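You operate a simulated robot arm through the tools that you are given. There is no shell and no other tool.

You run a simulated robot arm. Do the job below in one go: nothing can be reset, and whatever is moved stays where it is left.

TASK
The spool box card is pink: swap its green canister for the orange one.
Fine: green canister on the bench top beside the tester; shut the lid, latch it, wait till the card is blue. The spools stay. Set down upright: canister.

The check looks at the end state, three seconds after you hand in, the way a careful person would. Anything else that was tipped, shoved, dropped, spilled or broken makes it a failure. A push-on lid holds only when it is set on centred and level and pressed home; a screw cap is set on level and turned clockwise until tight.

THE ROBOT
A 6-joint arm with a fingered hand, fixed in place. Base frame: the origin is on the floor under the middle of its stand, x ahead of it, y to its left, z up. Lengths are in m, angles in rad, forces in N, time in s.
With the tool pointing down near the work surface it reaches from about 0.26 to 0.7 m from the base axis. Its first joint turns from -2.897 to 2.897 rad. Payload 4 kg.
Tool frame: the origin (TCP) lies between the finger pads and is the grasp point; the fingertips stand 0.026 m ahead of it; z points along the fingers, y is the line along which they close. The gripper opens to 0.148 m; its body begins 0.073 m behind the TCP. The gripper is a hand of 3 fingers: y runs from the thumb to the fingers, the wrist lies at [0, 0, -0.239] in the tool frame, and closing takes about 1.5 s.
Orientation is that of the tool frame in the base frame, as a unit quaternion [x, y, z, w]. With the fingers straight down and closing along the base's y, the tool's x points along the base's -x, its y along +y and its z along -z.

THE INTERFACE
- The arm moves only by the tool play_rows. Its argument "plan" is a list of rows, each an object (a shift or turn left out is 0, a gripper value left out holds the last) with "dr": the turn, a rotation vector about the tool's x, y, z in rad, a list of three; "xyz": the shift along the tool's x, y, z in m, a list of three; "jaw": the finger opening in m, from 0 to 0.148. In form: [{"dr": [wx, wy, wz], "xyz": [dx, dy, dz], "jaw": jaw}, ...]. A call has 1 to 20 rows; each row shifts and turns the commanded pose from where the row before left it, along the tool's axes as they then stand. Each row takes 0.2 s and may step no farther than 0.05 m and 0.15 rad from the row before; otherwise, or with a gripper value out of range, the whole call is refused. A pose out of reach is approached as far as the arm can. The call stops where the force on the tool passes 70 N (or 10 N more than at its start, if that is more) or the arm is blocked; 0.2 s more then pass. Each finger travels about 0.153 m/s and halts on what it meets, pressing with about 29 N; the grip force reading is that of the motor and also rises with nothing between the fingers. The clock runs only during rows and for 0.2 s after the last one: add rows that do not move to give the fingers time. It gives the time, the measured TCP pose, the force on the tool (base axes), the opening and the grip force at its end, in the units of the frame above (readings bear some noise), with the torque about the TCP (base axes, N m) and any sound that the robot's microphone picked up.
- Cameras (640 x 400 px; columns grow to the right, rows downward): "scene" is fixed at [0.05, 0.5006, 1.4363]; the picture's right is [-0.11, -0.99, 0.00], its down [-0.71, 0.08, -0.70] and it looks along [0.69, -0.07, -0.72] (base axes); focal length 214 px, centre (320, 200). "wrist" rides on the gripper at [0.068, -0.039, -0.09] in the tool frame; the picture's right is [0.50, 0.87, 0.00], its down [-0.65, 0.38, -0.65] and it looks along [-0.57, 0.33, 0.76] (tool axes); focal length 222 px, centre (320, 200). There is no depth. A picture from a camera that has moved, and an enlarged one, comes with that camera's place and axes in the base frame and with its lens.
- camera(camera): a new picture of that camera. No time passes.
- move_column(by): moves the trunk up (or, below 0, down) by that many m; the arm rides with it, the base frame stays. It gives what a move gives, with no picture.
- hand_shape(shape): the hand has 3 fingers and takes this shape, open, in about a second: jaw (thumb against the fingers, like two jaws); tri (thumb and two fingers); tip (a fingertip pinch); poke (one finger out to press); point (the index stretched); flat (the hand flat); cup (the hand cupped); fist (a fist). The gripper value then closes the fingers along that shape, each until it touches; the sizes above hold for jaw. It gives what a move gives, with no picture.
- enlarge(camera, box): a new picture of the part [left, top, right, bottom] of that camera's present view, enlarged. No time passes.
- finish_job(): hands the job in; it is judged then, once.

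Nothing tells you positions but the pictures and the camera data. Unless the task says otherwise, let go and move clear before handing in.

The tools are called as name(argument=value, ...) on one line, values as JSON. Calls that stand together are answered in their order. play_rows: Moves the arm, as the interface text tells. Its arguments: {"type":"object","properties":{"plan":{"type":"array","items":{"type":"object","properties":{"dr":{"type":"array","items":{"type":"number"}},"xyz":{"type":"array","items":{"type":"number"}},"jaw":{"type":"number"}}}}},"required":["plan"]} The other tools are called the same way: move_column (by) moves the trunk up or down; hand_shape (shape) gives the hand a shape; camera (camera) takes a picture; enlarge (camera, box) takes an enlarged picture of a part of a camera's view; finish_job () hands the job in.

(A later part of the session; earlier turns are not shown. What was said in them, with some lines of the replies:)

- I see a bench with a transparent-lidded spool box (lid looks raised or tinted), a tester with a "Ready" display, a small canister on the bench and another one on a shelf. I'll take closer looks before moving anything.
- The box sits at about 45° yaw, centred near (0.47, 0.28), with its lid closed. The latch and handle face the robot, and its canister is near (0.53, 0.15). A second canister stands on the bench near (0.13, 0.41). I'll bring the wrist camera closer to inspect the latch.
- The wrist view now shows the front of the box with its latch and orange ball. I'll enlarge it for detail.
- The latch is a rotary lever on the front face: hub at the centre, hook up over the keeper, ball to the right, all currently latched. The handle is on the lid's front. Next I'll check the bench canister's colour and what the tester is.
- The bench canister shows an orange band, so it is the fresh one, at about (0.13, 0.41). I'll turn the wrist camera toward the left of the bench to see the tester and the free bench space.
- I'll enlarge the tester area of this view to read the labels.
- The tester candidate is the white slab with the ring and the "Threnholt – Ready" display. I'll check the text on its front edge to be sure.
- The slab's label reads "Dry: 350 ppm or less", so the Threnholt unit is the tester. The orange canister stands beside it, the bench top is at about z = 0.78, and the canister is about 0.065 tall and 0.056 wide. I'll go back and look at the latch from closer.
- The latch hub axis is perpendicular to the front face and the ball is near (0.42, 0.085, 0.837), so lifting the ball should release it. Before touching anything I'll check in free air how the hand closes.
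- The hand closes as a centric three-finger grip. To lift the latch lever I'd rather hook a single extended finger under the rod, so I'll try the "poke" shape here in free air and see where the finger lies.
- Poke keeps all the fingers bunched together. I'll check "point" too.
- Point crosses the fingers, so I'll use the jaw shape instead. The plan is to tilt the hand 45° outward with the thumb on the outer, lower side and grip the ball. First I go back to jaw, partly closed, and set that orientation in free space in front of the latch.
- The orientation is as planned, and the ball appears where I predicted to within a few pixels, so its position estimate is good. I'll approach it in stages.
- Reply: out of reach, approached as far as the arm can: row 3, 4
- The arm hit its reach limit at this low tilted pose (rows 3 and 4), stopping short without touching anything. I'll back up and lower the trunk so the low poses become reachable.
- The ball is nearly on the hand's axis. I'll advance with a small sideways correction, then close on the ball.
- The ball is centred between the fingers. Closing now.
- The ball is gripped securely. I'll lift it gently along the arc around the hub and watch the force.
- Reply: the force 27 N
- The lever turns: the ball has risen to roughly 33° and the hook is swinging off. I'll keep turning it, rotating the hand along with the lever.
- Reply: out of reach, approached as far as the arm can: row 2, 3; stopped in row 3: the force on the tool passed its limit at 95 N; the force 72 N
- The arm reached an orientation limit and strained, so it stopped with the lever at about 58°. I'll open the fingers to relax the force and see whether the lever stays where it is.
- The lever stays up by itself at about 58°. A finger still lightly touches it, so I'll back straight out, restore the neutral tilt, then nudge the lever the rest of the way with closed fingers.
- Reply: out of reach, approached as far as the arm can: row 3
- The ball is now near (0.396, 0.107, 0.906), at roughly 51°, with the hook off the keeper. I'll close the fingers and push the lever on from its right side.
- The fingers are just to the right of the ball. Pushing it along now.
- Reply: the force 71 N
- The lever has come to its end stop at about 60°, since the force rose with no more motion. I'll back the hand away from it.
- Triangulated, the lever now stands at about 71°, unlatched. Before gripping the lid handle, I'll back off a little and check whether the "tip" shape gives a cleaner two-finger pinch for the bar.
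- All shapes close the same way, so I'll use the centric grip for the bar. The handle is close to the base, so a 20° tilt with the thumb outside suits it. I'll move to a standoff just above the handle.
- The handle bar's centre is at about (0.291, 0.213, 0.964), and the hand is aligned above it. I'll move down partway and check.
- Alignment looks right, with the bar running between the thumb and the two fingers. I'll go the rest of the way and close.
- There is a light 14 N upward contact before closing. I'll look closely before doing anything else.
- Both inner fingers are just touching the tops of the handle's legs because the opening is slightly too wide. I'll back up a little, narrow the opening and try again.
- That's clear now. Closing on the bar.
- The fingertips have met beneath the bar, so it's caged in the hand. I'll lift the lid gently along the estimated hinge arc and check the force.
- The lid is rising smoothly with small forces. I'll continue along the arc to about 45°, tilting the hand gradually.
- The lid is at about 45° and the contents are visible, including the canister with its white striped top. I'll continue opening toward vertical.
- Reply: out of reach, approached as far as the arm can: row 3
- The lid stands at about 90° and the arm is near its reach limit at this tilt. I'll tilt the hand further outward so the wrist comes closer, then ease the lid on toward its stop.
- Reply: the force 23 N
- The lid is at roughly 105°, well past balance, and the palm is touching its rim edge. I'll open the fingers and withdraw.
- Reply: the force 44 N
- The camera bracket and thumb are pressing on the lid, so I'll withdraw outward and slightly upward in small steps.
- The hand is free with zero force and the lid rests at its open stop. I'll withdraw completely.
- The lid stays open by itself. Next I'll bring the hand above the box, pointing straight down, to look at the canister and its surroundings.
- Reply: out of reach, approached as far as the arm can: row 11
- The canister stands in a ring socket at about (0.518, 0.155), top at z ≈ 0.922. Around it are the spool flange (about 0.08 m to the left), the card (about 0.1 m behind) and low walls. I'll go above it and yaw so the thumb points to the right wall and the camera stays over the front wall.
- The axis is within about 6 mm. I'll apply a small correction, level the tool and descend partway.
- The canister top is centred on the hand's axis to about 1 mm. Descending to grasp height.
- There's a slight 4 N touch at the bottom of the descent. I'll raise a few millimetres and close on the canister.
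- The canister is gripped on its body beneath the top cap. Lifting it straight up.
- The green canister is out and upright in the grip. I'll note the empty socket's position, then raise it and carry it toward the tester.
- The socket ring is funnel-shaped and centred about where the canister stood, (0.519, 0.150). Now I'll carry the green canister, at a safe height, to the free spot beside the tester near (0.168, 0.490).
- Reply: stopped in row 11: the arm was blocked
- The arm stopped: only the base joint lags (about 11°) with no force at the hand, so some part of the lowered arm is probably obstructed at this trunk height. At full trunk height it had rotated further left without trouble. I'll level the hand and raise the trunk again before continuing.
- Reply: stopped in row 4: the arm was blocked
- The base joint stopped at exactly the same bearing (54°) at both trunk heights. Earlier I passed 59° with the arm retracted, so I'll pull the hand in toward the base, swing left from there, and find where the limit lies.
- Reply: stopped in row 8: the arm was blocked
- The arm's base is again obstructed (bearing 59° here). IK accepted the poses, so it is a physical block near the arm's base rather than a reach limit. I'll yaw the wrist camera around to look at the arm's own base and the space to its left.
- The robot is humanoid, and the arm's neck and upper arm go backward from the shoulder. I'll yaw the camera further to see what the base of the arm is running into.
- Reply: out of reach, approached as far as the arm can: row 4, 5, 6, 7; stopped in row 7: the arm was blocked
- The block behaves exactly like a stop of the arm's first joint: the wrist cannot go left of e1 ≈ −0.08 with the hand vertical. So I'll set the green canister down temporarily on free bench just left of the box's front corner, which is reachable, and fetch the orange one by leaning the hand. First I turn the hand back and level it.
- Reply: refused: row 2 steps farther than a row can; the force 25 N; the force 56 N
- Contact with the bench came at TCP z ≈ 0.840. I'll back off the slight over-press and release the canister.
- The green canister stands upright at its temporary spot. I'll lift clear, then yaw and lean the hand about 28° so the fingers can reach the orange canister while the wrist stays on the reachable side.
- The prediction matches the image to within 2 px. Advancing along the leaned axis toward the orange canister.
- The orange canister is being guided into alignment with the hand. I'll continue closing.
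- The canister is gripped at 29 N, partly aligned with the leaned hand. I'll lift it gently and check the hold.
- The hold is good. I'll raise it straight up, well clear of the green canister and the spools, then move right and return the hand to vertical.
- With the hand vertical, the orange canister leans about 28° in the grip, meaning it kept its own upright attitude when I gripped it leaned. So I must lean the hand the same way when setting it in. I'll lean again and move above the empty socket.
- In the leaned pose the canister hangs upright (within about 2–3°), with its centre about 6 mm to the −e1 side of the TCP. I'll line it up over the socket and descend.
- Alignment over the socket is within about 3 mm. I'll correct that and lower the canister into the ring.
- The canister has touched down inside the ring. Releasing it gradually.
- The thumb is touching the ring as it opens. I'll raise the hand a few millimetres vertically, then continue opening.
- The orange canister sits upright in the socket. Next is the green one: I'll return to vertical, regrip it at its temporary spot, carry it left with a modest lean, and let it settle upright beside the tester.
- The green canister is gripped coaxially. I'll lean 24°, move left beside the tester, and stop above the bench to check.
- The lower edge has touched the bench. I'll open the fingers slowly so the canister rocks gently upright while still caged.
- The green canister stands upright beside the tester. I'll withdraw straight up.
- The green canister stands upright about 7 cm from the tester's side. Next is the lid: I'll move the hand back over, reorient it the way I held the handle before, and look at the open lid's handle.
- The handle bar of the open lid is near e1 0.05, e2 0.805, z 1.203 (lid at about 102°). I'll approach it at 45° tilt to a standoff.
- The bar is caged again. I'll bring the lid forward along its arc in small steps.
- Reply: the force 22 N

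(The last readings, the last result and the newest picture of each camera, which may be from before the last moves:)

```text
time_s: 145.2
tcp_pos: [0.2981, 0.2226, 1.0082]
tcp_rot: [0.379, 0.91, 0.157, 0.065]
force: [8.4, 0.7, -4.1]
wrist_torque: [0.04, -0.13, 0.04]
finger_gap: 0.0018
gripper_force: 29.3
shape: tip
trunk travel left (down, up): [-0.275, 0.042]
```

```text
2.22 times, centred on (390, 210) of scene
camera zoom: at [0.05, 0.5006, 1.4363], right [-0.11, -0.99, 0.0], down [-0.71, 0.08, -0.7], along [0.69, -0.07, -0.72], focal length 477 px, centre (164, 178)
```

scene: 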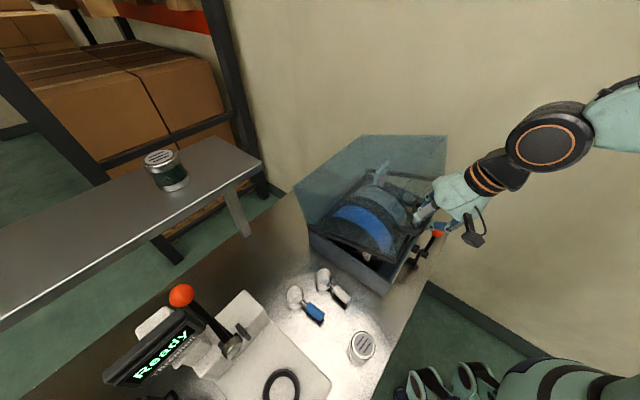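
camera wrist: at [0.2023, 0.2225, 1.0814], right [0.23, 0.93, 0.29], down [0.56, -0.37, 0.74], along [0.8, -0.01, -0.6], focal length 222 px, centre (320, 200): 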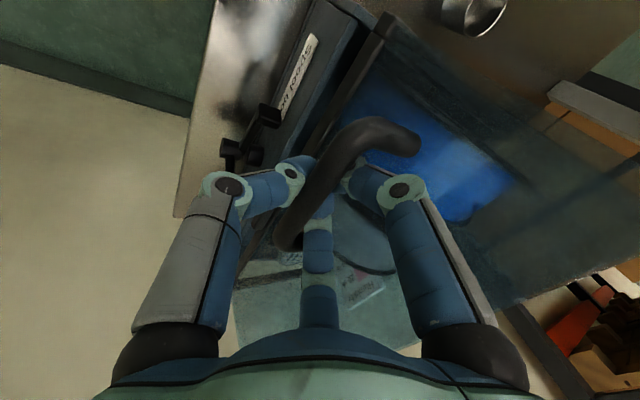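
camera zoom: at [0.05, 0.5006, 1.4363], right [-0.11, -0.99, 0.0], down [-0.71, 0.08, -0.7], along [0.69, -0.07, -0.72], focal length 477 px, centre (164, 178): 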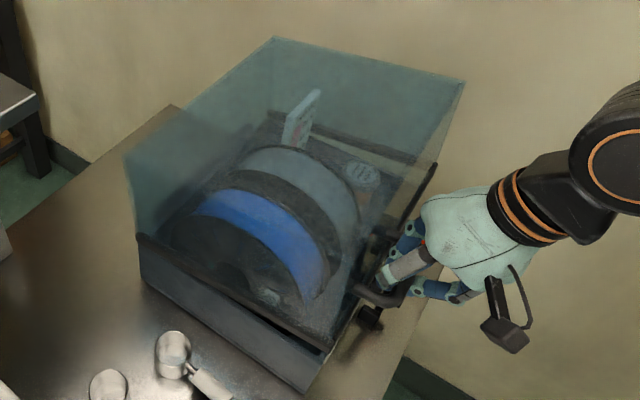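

play_rows(plan=[{"xyz": [0, -0.0065, 0.0094]}, {"xyz": [0, -0.0065, 0.0094]}, {"xyz": [0, -0.0055, 0.008]}, {}])

enlarge(camera="scene", box=[290, 120, 490, 300])

camera(camera="wrist")

```text
time_s: 146.2
tcp_pos: [0.2902, 0.2156, 0.9764]
tcp_rot: [0.379, 0.91, 0.158, 0.065]
force: [7.7, 2.9, -4.5]
wrist_torque: [0.03, -0.12, 0.05]
finger_gap: 0.0018
gripper_force: 29.1
shape: tip
trunk travel left (down, up): [-0.275, 0.042]
```

```text
2.22 times, centred on (390, 210) of scene
camera zoom: at [0.05, 0.5006, 1.4363], right [-0.11, -0.99, 0.0], down [-0.71, 0.08, -0.7], along [0.69, -0.07, -0.72], focal length 477 px, centre (164, 178)
```

zoom: 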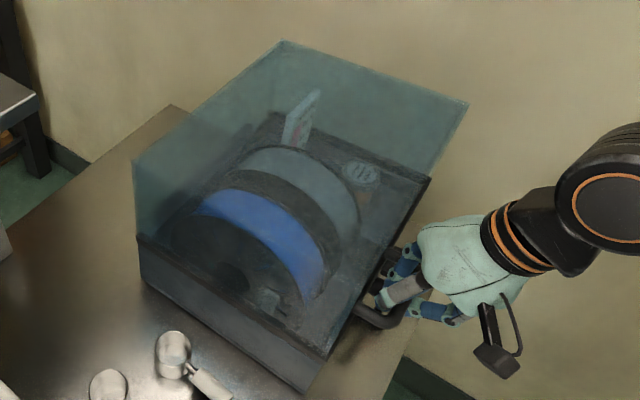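

```text
taken
camera wrist: at [0.1955, 0.216, 1.0489], right [0.23, 0.93, 0.29], down [0.56, -0.37, 0.74], along [0.8, -0.01, -0.6], focal length 222 px, centre (320, 200)
```

wrist: 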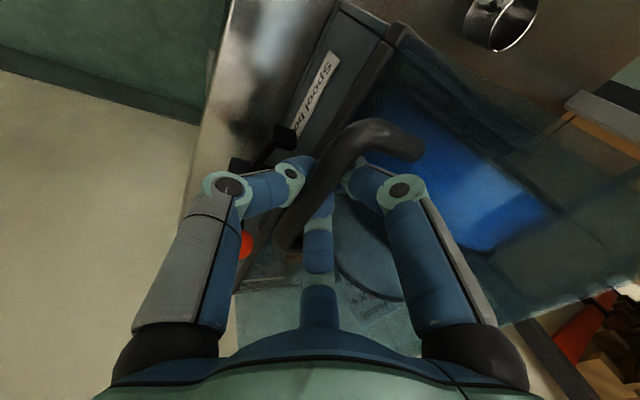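

play_rows(plan=[{"xyz": [0, -0.0013, 0.0038]}, {}])

play_rows(plan=[{"xyz": [0, -0.001, 0.0028]}, {}])

enlarge(camera="scene", box=[290, 120, 490, 300])

```text
time_s: 146.8
tcp_pos: [0.2911, 0.2154, 0.9731]
tcp_rot: [0.379, 0.91, 0.157, 0.065]
force: [2.6, 1.1, -3.4]
wrist_torque: [0.0, -0.03, 0.03]
finger_gap: 0.0018
gripper_force: 29.3
shape: tip
trunk travel left (down, up): [-0.275, 0.042]
```

```text
time_s: 147.4
tcp_pos: [0.29, 0.2153, 0.9716]
tcp_rot: [0.379, 0.91, 0.157, 0.064]
force: [-0.3, -0.1, -0.2]
wrist_torque: [0.02, -0.02, 0.02]
finger_gap: 0.0022
gripper_force: 28.9
shape: tip
trunk travel left (down, up): [-0.275, 0.042]
```

```text
2.22 times, centred on (390, 210) of scene
camera zoom: at [0.05, 0.5006, 1.4363], right [-0.11, -0.99, 0.0], down [-0.71, 0.08, -0.7], along [0.69, -0.07, -0.72], focal length 477 px, centre (164, 178)
```

zoom: 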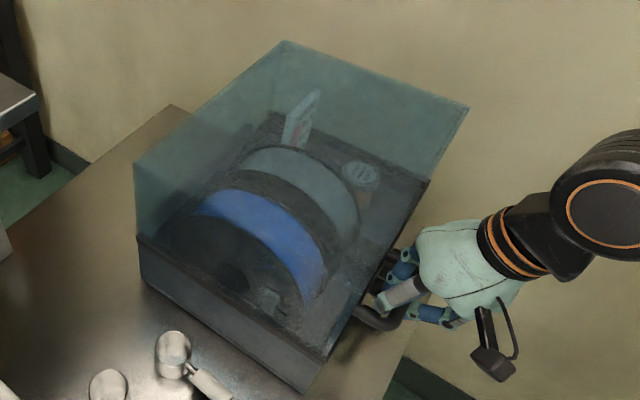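

The lid is shut and the load is off the hand. I'll open just enough to free the bar and withdraw.

play_rows(plan=[{"jaw": 0.015}, {"jaw": 0.028}, {"jaw": 0.034}, {}])

play_rows(plan=[{"xyz": [0, 0, -0.012]}, {"xyz": [0, 0, -0.02]}, {"xyz": [0, 0, -0.03]}, {"xyz": [0, -0.01, -0.04]}, {}])

camera(camera="wrist")

enlarge(camera="scene", box=[290, 120, 490, 300])

```text
time_s: 148.4
tcp_pos: [0.2905, 0.2147, 0.9705]
tcp_rot: [0.379, 0.909, 0.159, 0.065]
force: [-0.6, -3.6, 0.6]
wrist_torque: [0.04, -0.01, -0.03]
finger_gap: 0.0311
gripper_force: 0.0
shape: tip
trunk travel left (down, up): [-0.275, 0.042]
```

```text
time_s: 149.6
tcp_pos: [0.2588, 0.1838, 1.0647]
tcp_rot: [0.378, 0.91, 0.158, 0.064]
force: [0.8, 0.4, -0.3]
wrist_torque: [0.0, 0.01, 0.0]
finger_gap: 0.0339
gripper_force: 0.1
shape: tip
trunk travel left (down, up): [-0.275, 0.042]
```

```text
taken
camera wrist: at [0.1641, 0.1842, 1.1371], right [0.23, 0.93, 0.29], down [0.56, -0.37, 0.74], along [0.8, -0.01, -0.6], focal length 222 px, centre (320, 200)
```

wrist: 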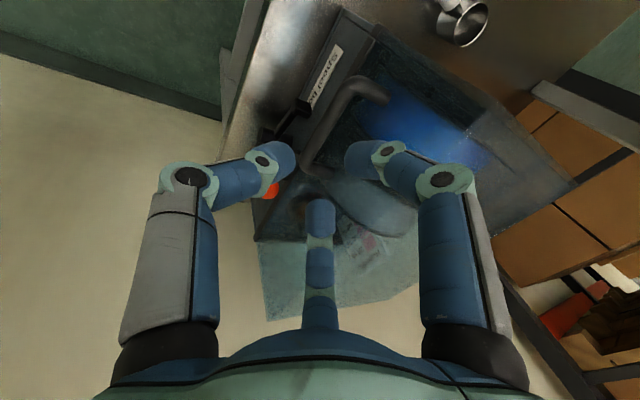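

```text
2.22 times, centred on (390, 210) of scene
camera zoom: at [0.05, 0.5006, 1.4363], right [-0.11, -0.99, 0.0], down [-0.71, 0.08, -0.7], along [0.69, -0.07, -0.72], focal length 477 px, centre (164, 178)
```

zoom: 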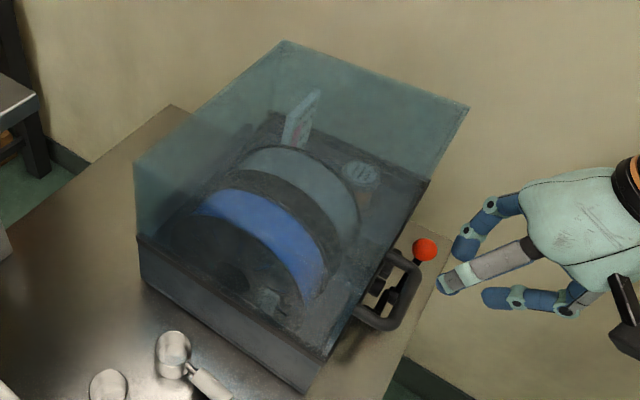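

The lid is shut. To latch, I'll hook one open finger on the left of the upright lever ball and push it right, then press it down from above. First I move to the right, above the ball.

play_rows(plan=[{"xyz": [-0.045, 0.004, 0.0015]}, {"xyz": [-0.045, 0.004, 0.0015]}, {"xyz": [-0.048, 0.0045, 0.0015]}, {"jaw": 0.085}, {}, {}])

camera(camera="wrist")

enlarge(camera="scene", box=[370, 170, 490, 280])

```text
time_s: 151.0
tcp_pos: [0.3652, 0.0936, 1.0621]
tcp_rot: [0.38, 0.909, 0.158, 0.064]
force: [-0.1, 0.0, 0.7]
wrist_torque: [-0.01, 0.03, 0.01]
finger_gap: 0.0844
gripper_force: 0.1
shape: tip
trunk travel left (down, up): [-0.275, 0.042]
```

```text
taken
camera wrist: at [0.2702, 0.0935, 1.1342], right [0.23, 0.93, 0.29], down [0.56, -0.37, 0.74], along [0.8, 0.0, -0.6], focal length 222 px, centre (320, 200)
```

wrist: 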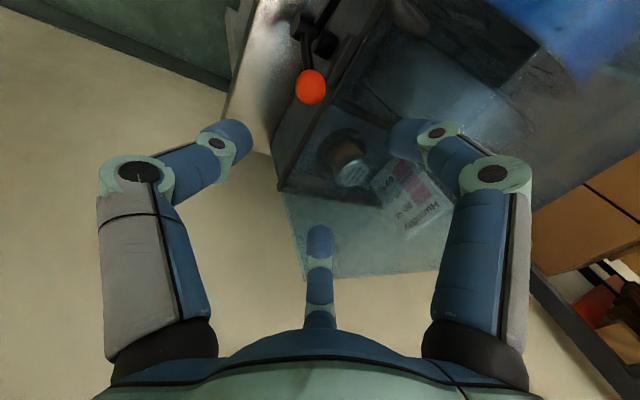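

```text
3.64 times, centred on (430, 225) of scene
camera zoom: at [0.05, 0.5006, 1.4363], right [-0.11, -0.99, 0.0], down [-0.71, 0.08, -0.7], along [0.69, -0.07, -0.72], focal length 780 px, centre (-80, 109)
```

zoom: 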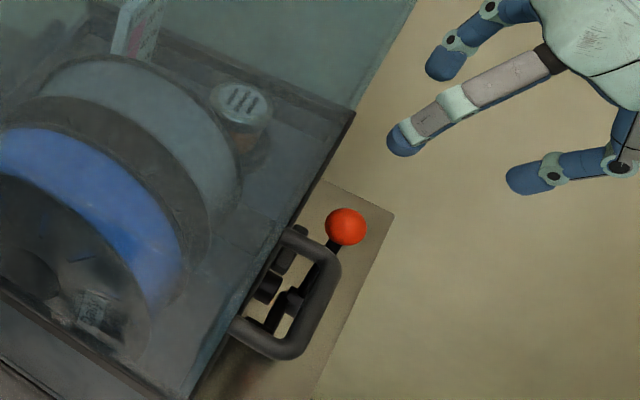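

play_rows(plan=[{"xyz": [0, -0.0114, 0.0323]}, {"xyz": [0, -0.0114, 0.0323]}, {"xyz": [0, -0.0114, 0.0323]}, {}])

camera(camera="wrist")

enlarge(camera="scene", box=[370, 170, 490, 280])

```text
time_s: 152.0
tcp_pos: [0.365, 0.0951, 0.9602]
tcp_rot: [0.379, 0.909, 0.158, 0.065]
force: [0.5, 0.3, 0.0]
wrist_torque: [0.01, -0.04, -0.01]
finger_gap: 0.0844
gripper_force: 0.0
shape: tip
trunk travel left (down, up): [-0.275, 0.042]
```

```text
taken
camera wrist: at [0.27, 0.0955, 1.031], right [0.23, 0.93, 0.29], down [0.56, -0.37, 0.74], along [0.8, -0.01, -0.6], focal length 222 px, centre (320, 200)
```

wrist: 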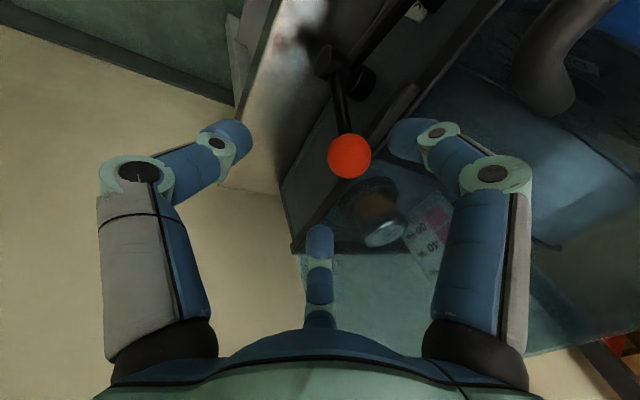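

```text
3.64 times, centred on (430, 225) of scene
camera zoom: at [0.05, 0.5006, 1.4363], right [-0.11, -0.99, 0.0], down [-0.71, 0.08, -0.7], along [0.69, -0.07, -0.72], focal length 780 px, centre (-80, 109)
```

zoom: 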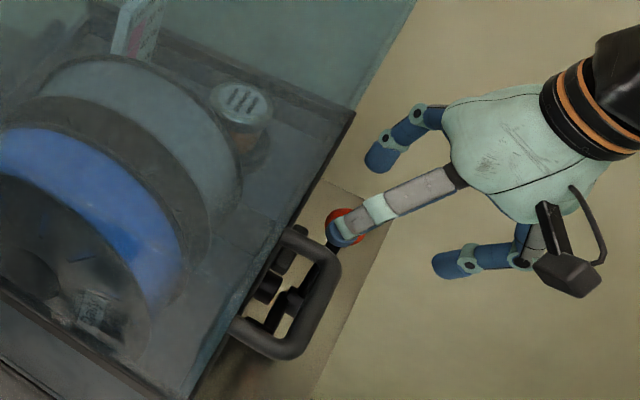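

play_rows(plan=[{"xyz": [0, -0.0114, 0.0323]}, {}])

camera(camera="wrist")

enlarge(camera="scene", box=[370, 170, 490, 280])

```text
time_s: 152.6
tcp_pos: [0.3657, 0.097, 0.926]
tcp_rot: [0.379, 0.91, 0.157, 0.065]
force: [-0.4, 0.0, -0.2]
wrist_torque: [-0.01, 0.01, 0.03]
finger_gap: 0.0844
gripper_force: 0.1
shape: tip
trunk travel left (down, up): [-0.275, 0.042]
```

```text
taken
camera wrist: at [0.2716, 0.0969, 0.9978], right [0.23, 0.93, 0.29], down [0.56, -0.37, 0.74], along [0.8, -0.01, -0.6], focal length 222 px, centre (320, 200)
```

wrist: 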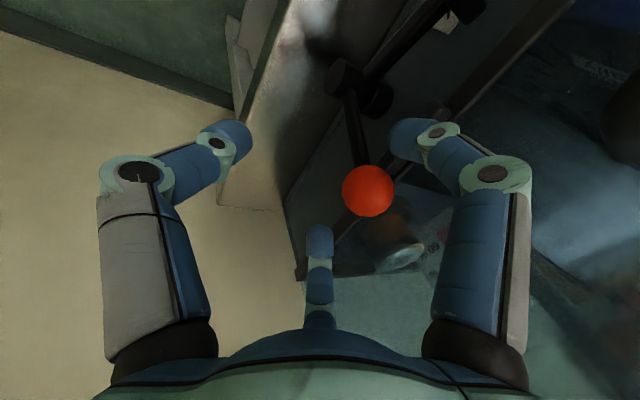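

```text
3.64 times, centred on (430, 225) of scene
camera zoom: at [0.05, 0.5006, 1.4363], right [-0.11, -0.99, 0.0], down [-0.71, 0.08, -0.7], along [0.69, -0.07, -0.72], focal length 780 px, centre (-80, 109)
```

zoom: 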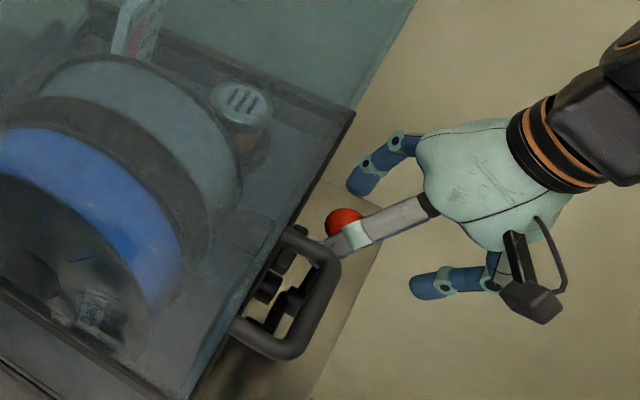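

The finger is in place to the left of the ball. Pushing right and slightly down in steps.

play_rows(plan=[{"xyz": [-0.01, 0, 0]}, {"xyz": [-0.01, -0.0013, 0.0038]}, {"xyz": [-0.01, -0.002, 0.0057]}])

camera(camera="wrist")

enlarge(camera="scene", box=[370, 170, 490, 280])

```text
time_s: 153.4
tcp_pos: [0.3895, 0.0749, 0.9162]
tcp_rot: [0.379, 0.91, 0.157, 0.064]
force: [-0.6, 2.2, 0.5]
wrist_torque: [-0.02, 0.01, 0.01]
finger_gap: 0.0866
gripper_force: 0.0
shape: tip
trunk travel left (down, up): [-0.275, 0.042]
```

```text
taken
camera wrist: at [0.2938, 0.075, 0.988], right [0.23, 0.93, 0.29], down [0.56, -0.37, 0.74], along [0.8, 0.0, -0.6], focal length 222 px, centre (320, 200)
```

wrist: 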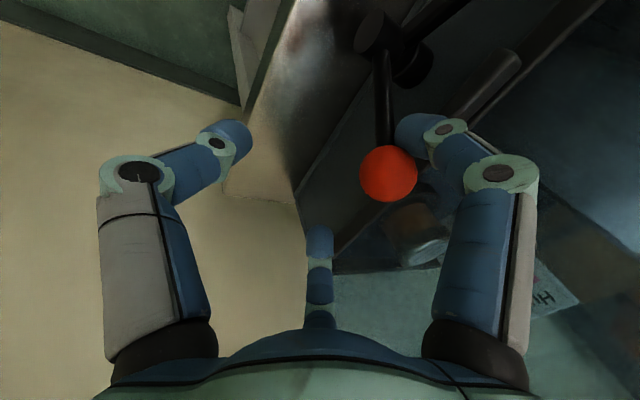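

```text
3.64 times, centred on (430, 225) of scene
camera zoom: at [0.05, 0.5006, 1.4363], right [-0.11, -0.99, 0.0], down [-0.71, 0.08, -0.7], along [0.69, -0.07, -0.72], focal length 780 px, centre (-80, 109)
```

zoom: 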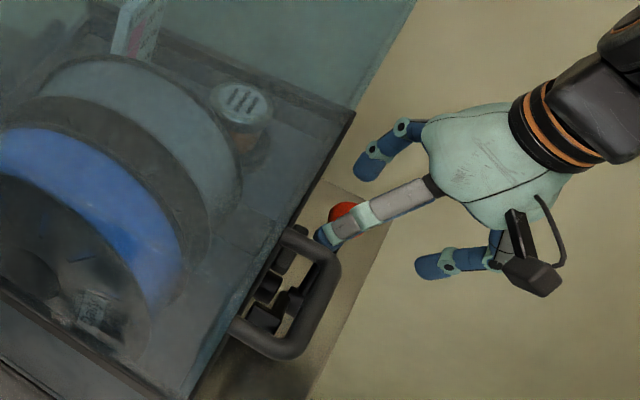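

play_rows(plan=[{"xyz": [-0.01, -0.002, 0.0057]}, {"xyz": [-0.01, -0.002, 0.0057]}, {"xyz": [-0.01, -0.002, 0.0057]}])

camera(camera="wrist")

enlarge(camera="scene", box=[370, 170, 490, 280])

```text
time_s: 154.2
tcp_pos: [0.4096, 0.0541, 0.8963]
tcp_rot: [0.379, 0.91, 0.157, 0.065]
force: [-2.0, 2.7, -1.5]
wrist_torque: [-0.04, -0.03, 0.04]
finger_gap: 0.0871
gripper_force: 0.0
shape: tip
trunk travel left (down, up): [-0.275, 0.042]
```

```text
taken
camera wrist: at [0.3142, 0.0546, 0.9694], right [0.23, 0.93, 0.29], down [0.56, -0.37, 0.74], along [0.8, 0.0, -0.6], focal length 222 px, centre (320, 200)
```

wrist: 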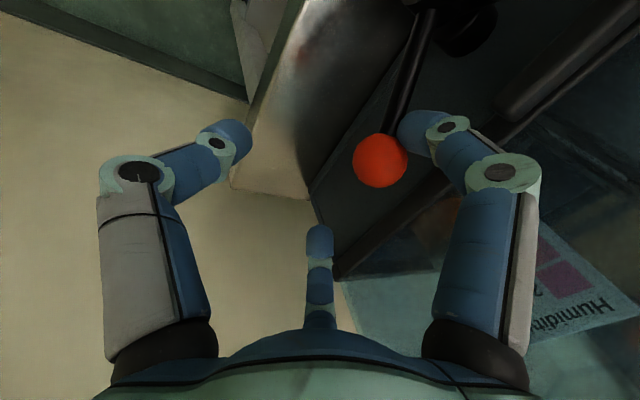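

```text
3.64 times, centred on (430, 225) of scene
camera zoom: at [0.05, 0.5006, 1.4363], right [-0.11, -0.99, 0.0], down [-0.71, 0.08, -0.7], along [0.69, -0.07, -0.72], focal length 780 px, centre (-80, 109)
```

zoom: 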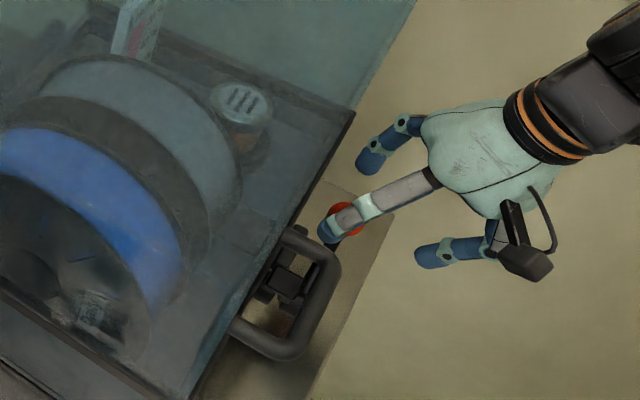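

play_rows(plan=[{"xyz": [-0.005, -0.003, 0.0085]}, {"xyz": [-0.005, -0.003, 0.0085]}, {"xyz": [-0.004, -0.002, 0.0057]}])

camera(camera="wrist")

enlarge(camera="scene", box=[370, 170, 490, 280])

```text
time_s: 155.0
tcp_pos: [0.4194, 0.0437, 0.8714]
tcp_rot: [0.38, 0.909, 0.157, 0.065]
force: [0.2, -0.1, 0.5]
wrist_torque: [0.0, 0.0, 0.01]
finger_gap: 0.0847
gripper_force: 0.0
shape: tip
trunk travel left (down, up): [-0.275, 0.042]
```

```text
taken
camera wrist: at [0.3246, 0.0445, 0.945], right [0.23, 0.93, 0.29], down [0.56, -0.37, 0.74], along [0.8, -0.01, -0.6], focal length 222 px, centre (320, 200)
```

wrist: 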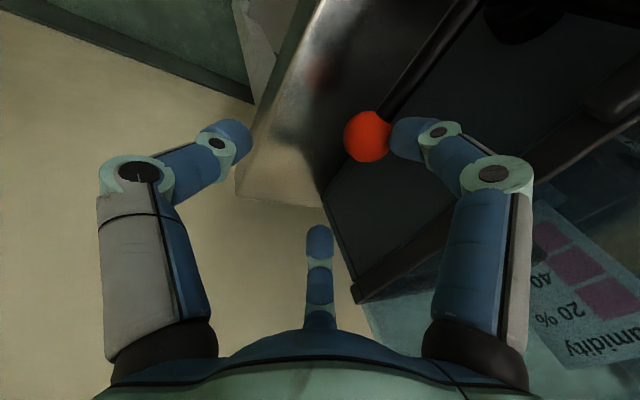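

```text
3.64 times, centred on (430, 225) of scene
camera zoom: at [0.05, 0.5006, 1.4363], right [-0.11, -0.99, 0.0], down [-0.71, 0.08, -0.7], along [0.69, -0.07, -0.72], focal length 780 px, centre (-80, 109)
```

zoom: 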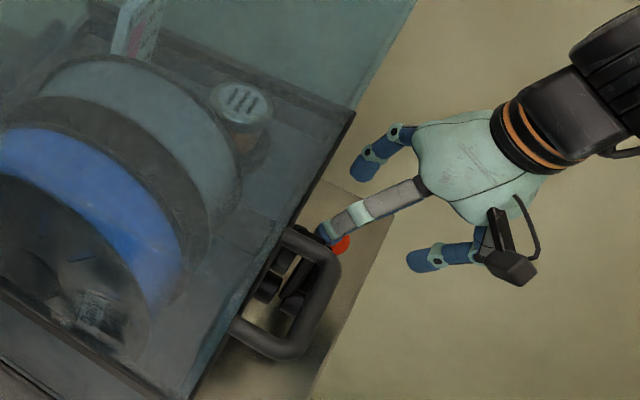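

The lever has come down to about 2° above horizontal. I'll lift off, close the fingers, and press the ball down from above to make sure it is fully home.

play_rows(plan=[{"xyz": [0, 0.01, -0.0283]}, {"xyz": [0, 0.01, -0.0283]}, {"xyz": [0.0303, 0.0188, 0.0067], "jaw": 0.0}, {}, {}, {}])

camera(camera="wrist")

enlarge(camera="scene", box=[370, 170, 490, 280])

```text
time_s: 156.4
tcp_pos: [0.4116, 0.0791, 0.9334]
tcp_rot: [0.379, 0.91, 0.158, 0.065]
force: [-0.9, 0.3, 0.0]
wrist_torque: [-0.01, 0.02, -0.02]
finger_gap: 0.0003
gripper_force: 28.5
shape: tip
trunk travel left (down, up): [-0.275, 0.042]
```

```text
taken
camera wrist: at [0.3164, 0.0796, 1.0051], right [0.23, 0.93, 0.29], down [0.56, -0.37, 0.74], along [0.8, 0.0, -0.6], focal length 222 px, centre (320, 200)
```

wrist: 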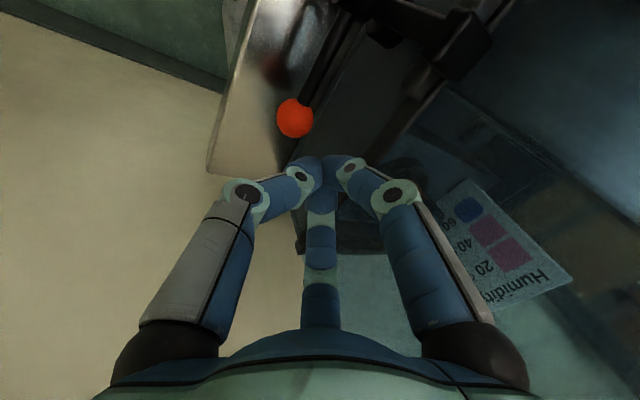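

```text
3.64 times, centred on (430, 225) of scene
camera zoom: at [0.05, 0.5006, 1.4363], right [-0.11, -0.99, 0.0], down [-0.71, 0.08, -0.7], along [0.69, -0.07, -0.72], focal length 780 px, centre (-80, 109)
```

zoom: 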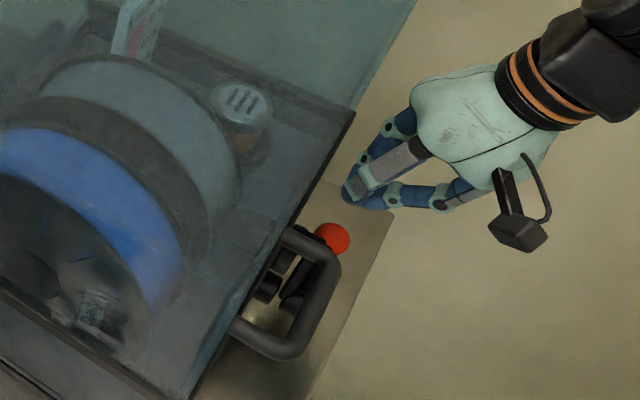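

The card's first square has already turned blue. I'll press the lever ball down gently to confirm that the latch is fully home.

play_rows(plan=[{"xyz": [0, -0.01, 0.0283]}, {"xyz": [0, -0.0047, 0.0132]}, {}])

play_rows(plan=[{"xyz": [0, -0.0017, 0.0047]}, {}])

play_rows(plan=[{"xyz": [0, -0.0013, 0.0038]}, {}])

```text
time_s: 157.2
tcp_pos: [0.4121, 0.0789, 0.8886]
tcp_rot: [0.379, 0.91, 0.157, 0.064]
force: [0.6, 0.1, -0.6]
wrist_torque: [-0.02, 0.01, -0.01]
finger_gap: 0.0002
gripper_force: 28.8
shape: tip
trunk travel left (down, up): [-0.275, 0.042]
```

```text
time_s: 157.8
tcp_pos: [0.4114, 0.0773, 0.8863]
tcp_rot: [0.379, 0.909, 0.159, 0.066]
force: [-8.6, -10.4, 28.4]
wrist_torque: [-0.17, 0.11, 0.03]
finger_gap: 0.0
gripper_force: 28.9
shape: tip
trunk travel left (down, up): [-0.275, 0.042]
```

```text
time_s: 158.4
tcp_pos: [0.4094, 0.0768, 0.8842]
tcp_rot: [0.378, 0.909, 0.16, 0.067]
force: [-8.9, -15.9, 61.4]
wrist_torque: [0.04, -0.1, -0.01]
finger_gap: 0.0002
gripper_force: 29.8
shape: tip
trunk travel left (down, up): [-0.275, 0.042]
```

The ball is at exactly its original latched position, and pressing meets a hard stop. I'll back away and look at the latch and the card.

play_rows(plan=[{"xyz": [0, 0.002, -0.01]}, {"xyz": [0, 0, -0.03]}, {"xyz": [0, -0.01, -0.04]}, {"xyz": [0, -0.015, -0.04]}, {"xyz": [0, -0.015, -0.04]}, {}])

camera(camera="wrist")

enlarge(camera="scene", box=[300, 130, 480, 290])

```text
time_s: 159.8
tcp_pos: [0.3483, 0.0169, 1.0166]
tcp_rot: [0.379, 0.91, 0.157, 0.065]
force: [0.5, 0.7, -0.4]
wrist_torque: [0.03, 0.04, 0.01]
finger_gap: 0.0003
gripper_force: 28.8
shape: tip
trunk travel left (down, up): [-0.275, 0.042]
```

```text
taken
camera wrist: at [0.2534, 0.0164, 1.0893], right [0.23, 0.93, 0.29], down [0.56, -0.37, 0.74], along [0.8, -0.01, -0.6], focal length 222 px, centre (320, 200)
```

wrist: 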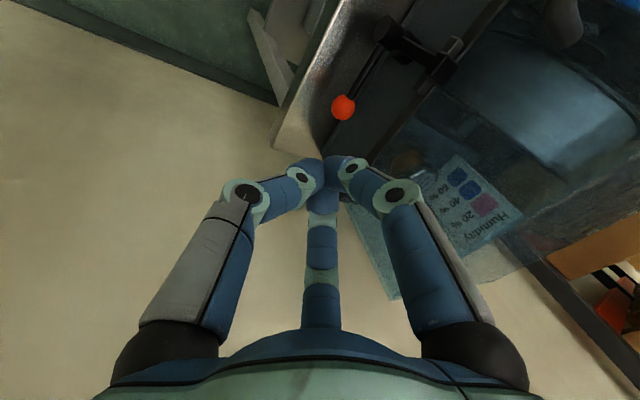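

```text
2.50 times, centred on (390, 210) of scene
camera zoom: at [0.05, 0.5006, 1.4363], right [-0.11, -0.99, 0.0], down [-0.71, 0.08, -0.7], along [0.69, -0.07, -0.72], focal length 536 px, centre (145, 175)
```

zoom: 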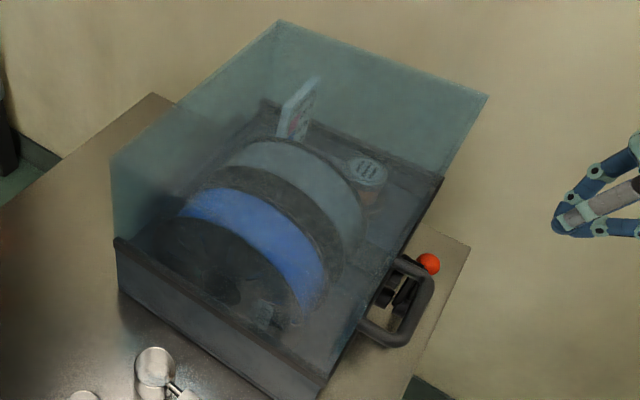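

Two squares are blue and the third is still pink. I'll check the latch hook closely and let more time pass.

enlarge(camera="wrist", box=[320, 0, 520, 140])

play_rows(plan=[{}, {}, {}, {}, {}, {}, {}, {}, {}, {}, {}, {}, {}, {}, {}, {}, {}, {}, {}, {}])

enlarge(camera="wrist", box=[380, 130, 540, 270])

```text
2.86 times, centred on (420, 70) of wrist
camera zoom: at [0.2534, 0.0164, 1.0893], right [0.23, 0.93, 0.29], down [0.56, -0.37, 0.74], along [0.8, -0.01, -0.6], focal length 635 px, centre (34, 571)
```

zoom: 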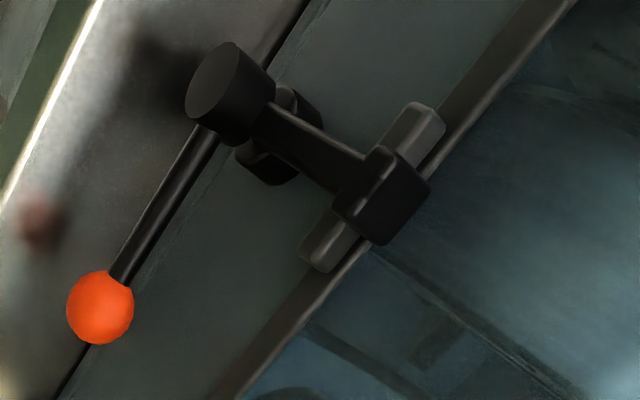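

```text
time_s: 164.0
tcp_pos: [0.3495, 0.016, 1.0167]
tcp_rot: [0.378, 0.91, 0.157, 0.065]
force: [0.3, 0.1, -0.1]
wrist_torque: [0.01, -0.03, 0.02]
finger_gap: 0.0
gripper_force: 29.1
shape: tip
trunk travel left (down, up): [-0.275, 0.042]
```

```text
2.86 times, centred on (460, 200) of wrist
camera zoom: at [0.2533, 0.0165, 1.0892], right [0.23, 0.93, 0.29], down [0.56, -0.37, 0.74], along [0.8, 0.0, -0.6], focal length 635 px, centre (-80, 200)
```

zoom: 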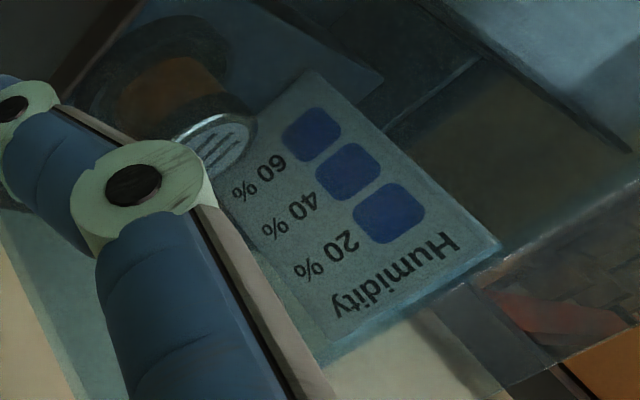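

All three squares are now blue and the hook sits over the keeper. I'll move the hand well clear and do a final overview.

play_rows(plan=[{"xyz": [0, -0.02, -0.04]}, {"xyz": [0, -0.01, -0.045]}, {"xyz": [0, 0, -0.045]}, {"jaw": 0.1}, {}])

camera(camera="scene")

enlarge(camera="scene", box=[200, 240, 420, 400])

camera(camera="wrist")

```text
time_s: 165.2
tcp_pos: [0.2975, -0.0353, 1.1302]
tcp_rot: [0.379, 0.909, 0.159, 0.065]
force: [-1.0, 0.4, -0.7]
wrist_torque: [0.01, 0.0, -0.01]
finger_gap: 0.0998
gripper_force: 0.0
shape: tip
trunk travel left (down, up): [-0.275, 0.042]
```

```text
taken
```

scene: 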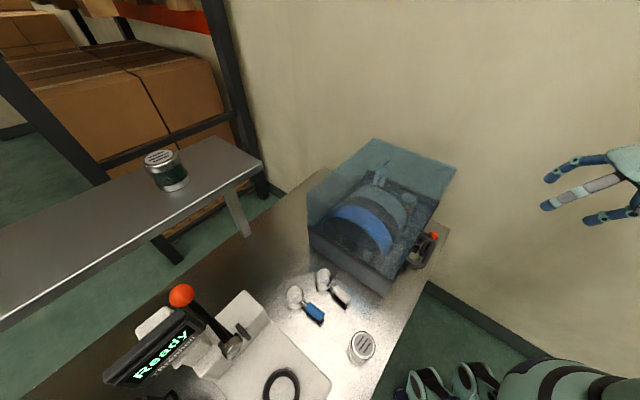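

```text
2.50 times, centred on (310, 320) of scene
camera zoom: at [0.05, 0.5006, 1.4363], right [-0.11, -0.99, 0.0], down [-0.71, 0.08, -0.7], along [0.69, -0.07, -0.72], focal length 536 px, centre (345, -100)
```

zoom: 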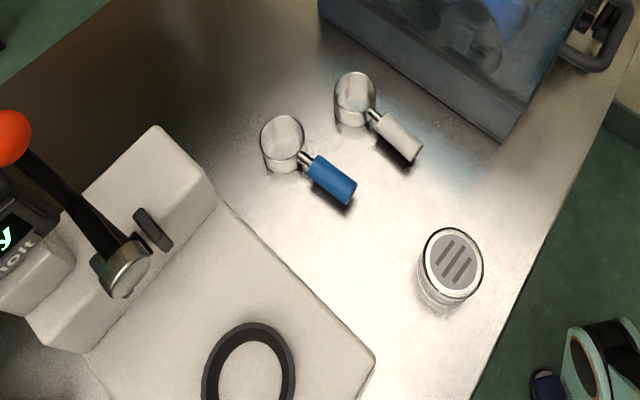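

```text
taken
camera wrist: at [0.2024, -0.0352, 1.2041], right [0.23, 0.93, 0.29], down [0.56, -0.37, 0.74], along [0.8, -0.01, -0.6], focal length 222 px, centre (320, 200)
```

wrist: 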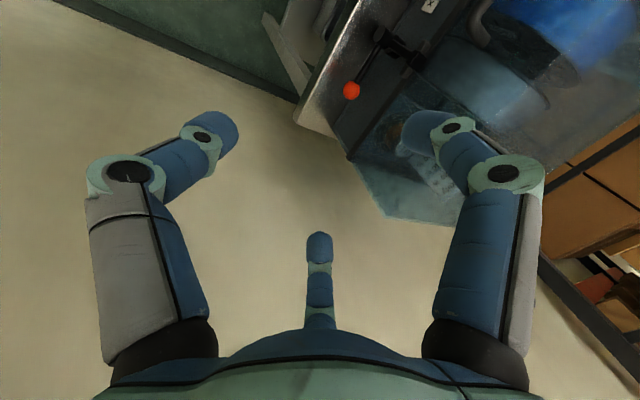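

The lid is shut and latched, the card is fully blue, and the orange canister is in the socket. The green canister stands upright on the bench, about 7 cm from the tester. The spools, spoons and tester look undisturbed and the hand is clear, so I'm handing in.

finish_job()

```text
The job is handed in.
```

The swap is done and handed in: the orange canister is in the spool box, the lid is shut and latched, and all three squares on the card are blue.

- **Green canister:** it stands upright on the bench top, about 7 cm from the tester's side. The arm can't reach that far left with the hand upright. I set the canister down briefly beside the box, then carried it over with the hand leaned and let it settle upright.
- **Orange canister:** it sits upright in the ring socket where the green one was.
- **Latch:** the hook is over its catch, and the lever is back where it was at the start.
- **Everything else:** the spools stayed in the box. In the last overview the spoons, the tester and the canister on the side shelf looked undisturbed, and the hand was clear.
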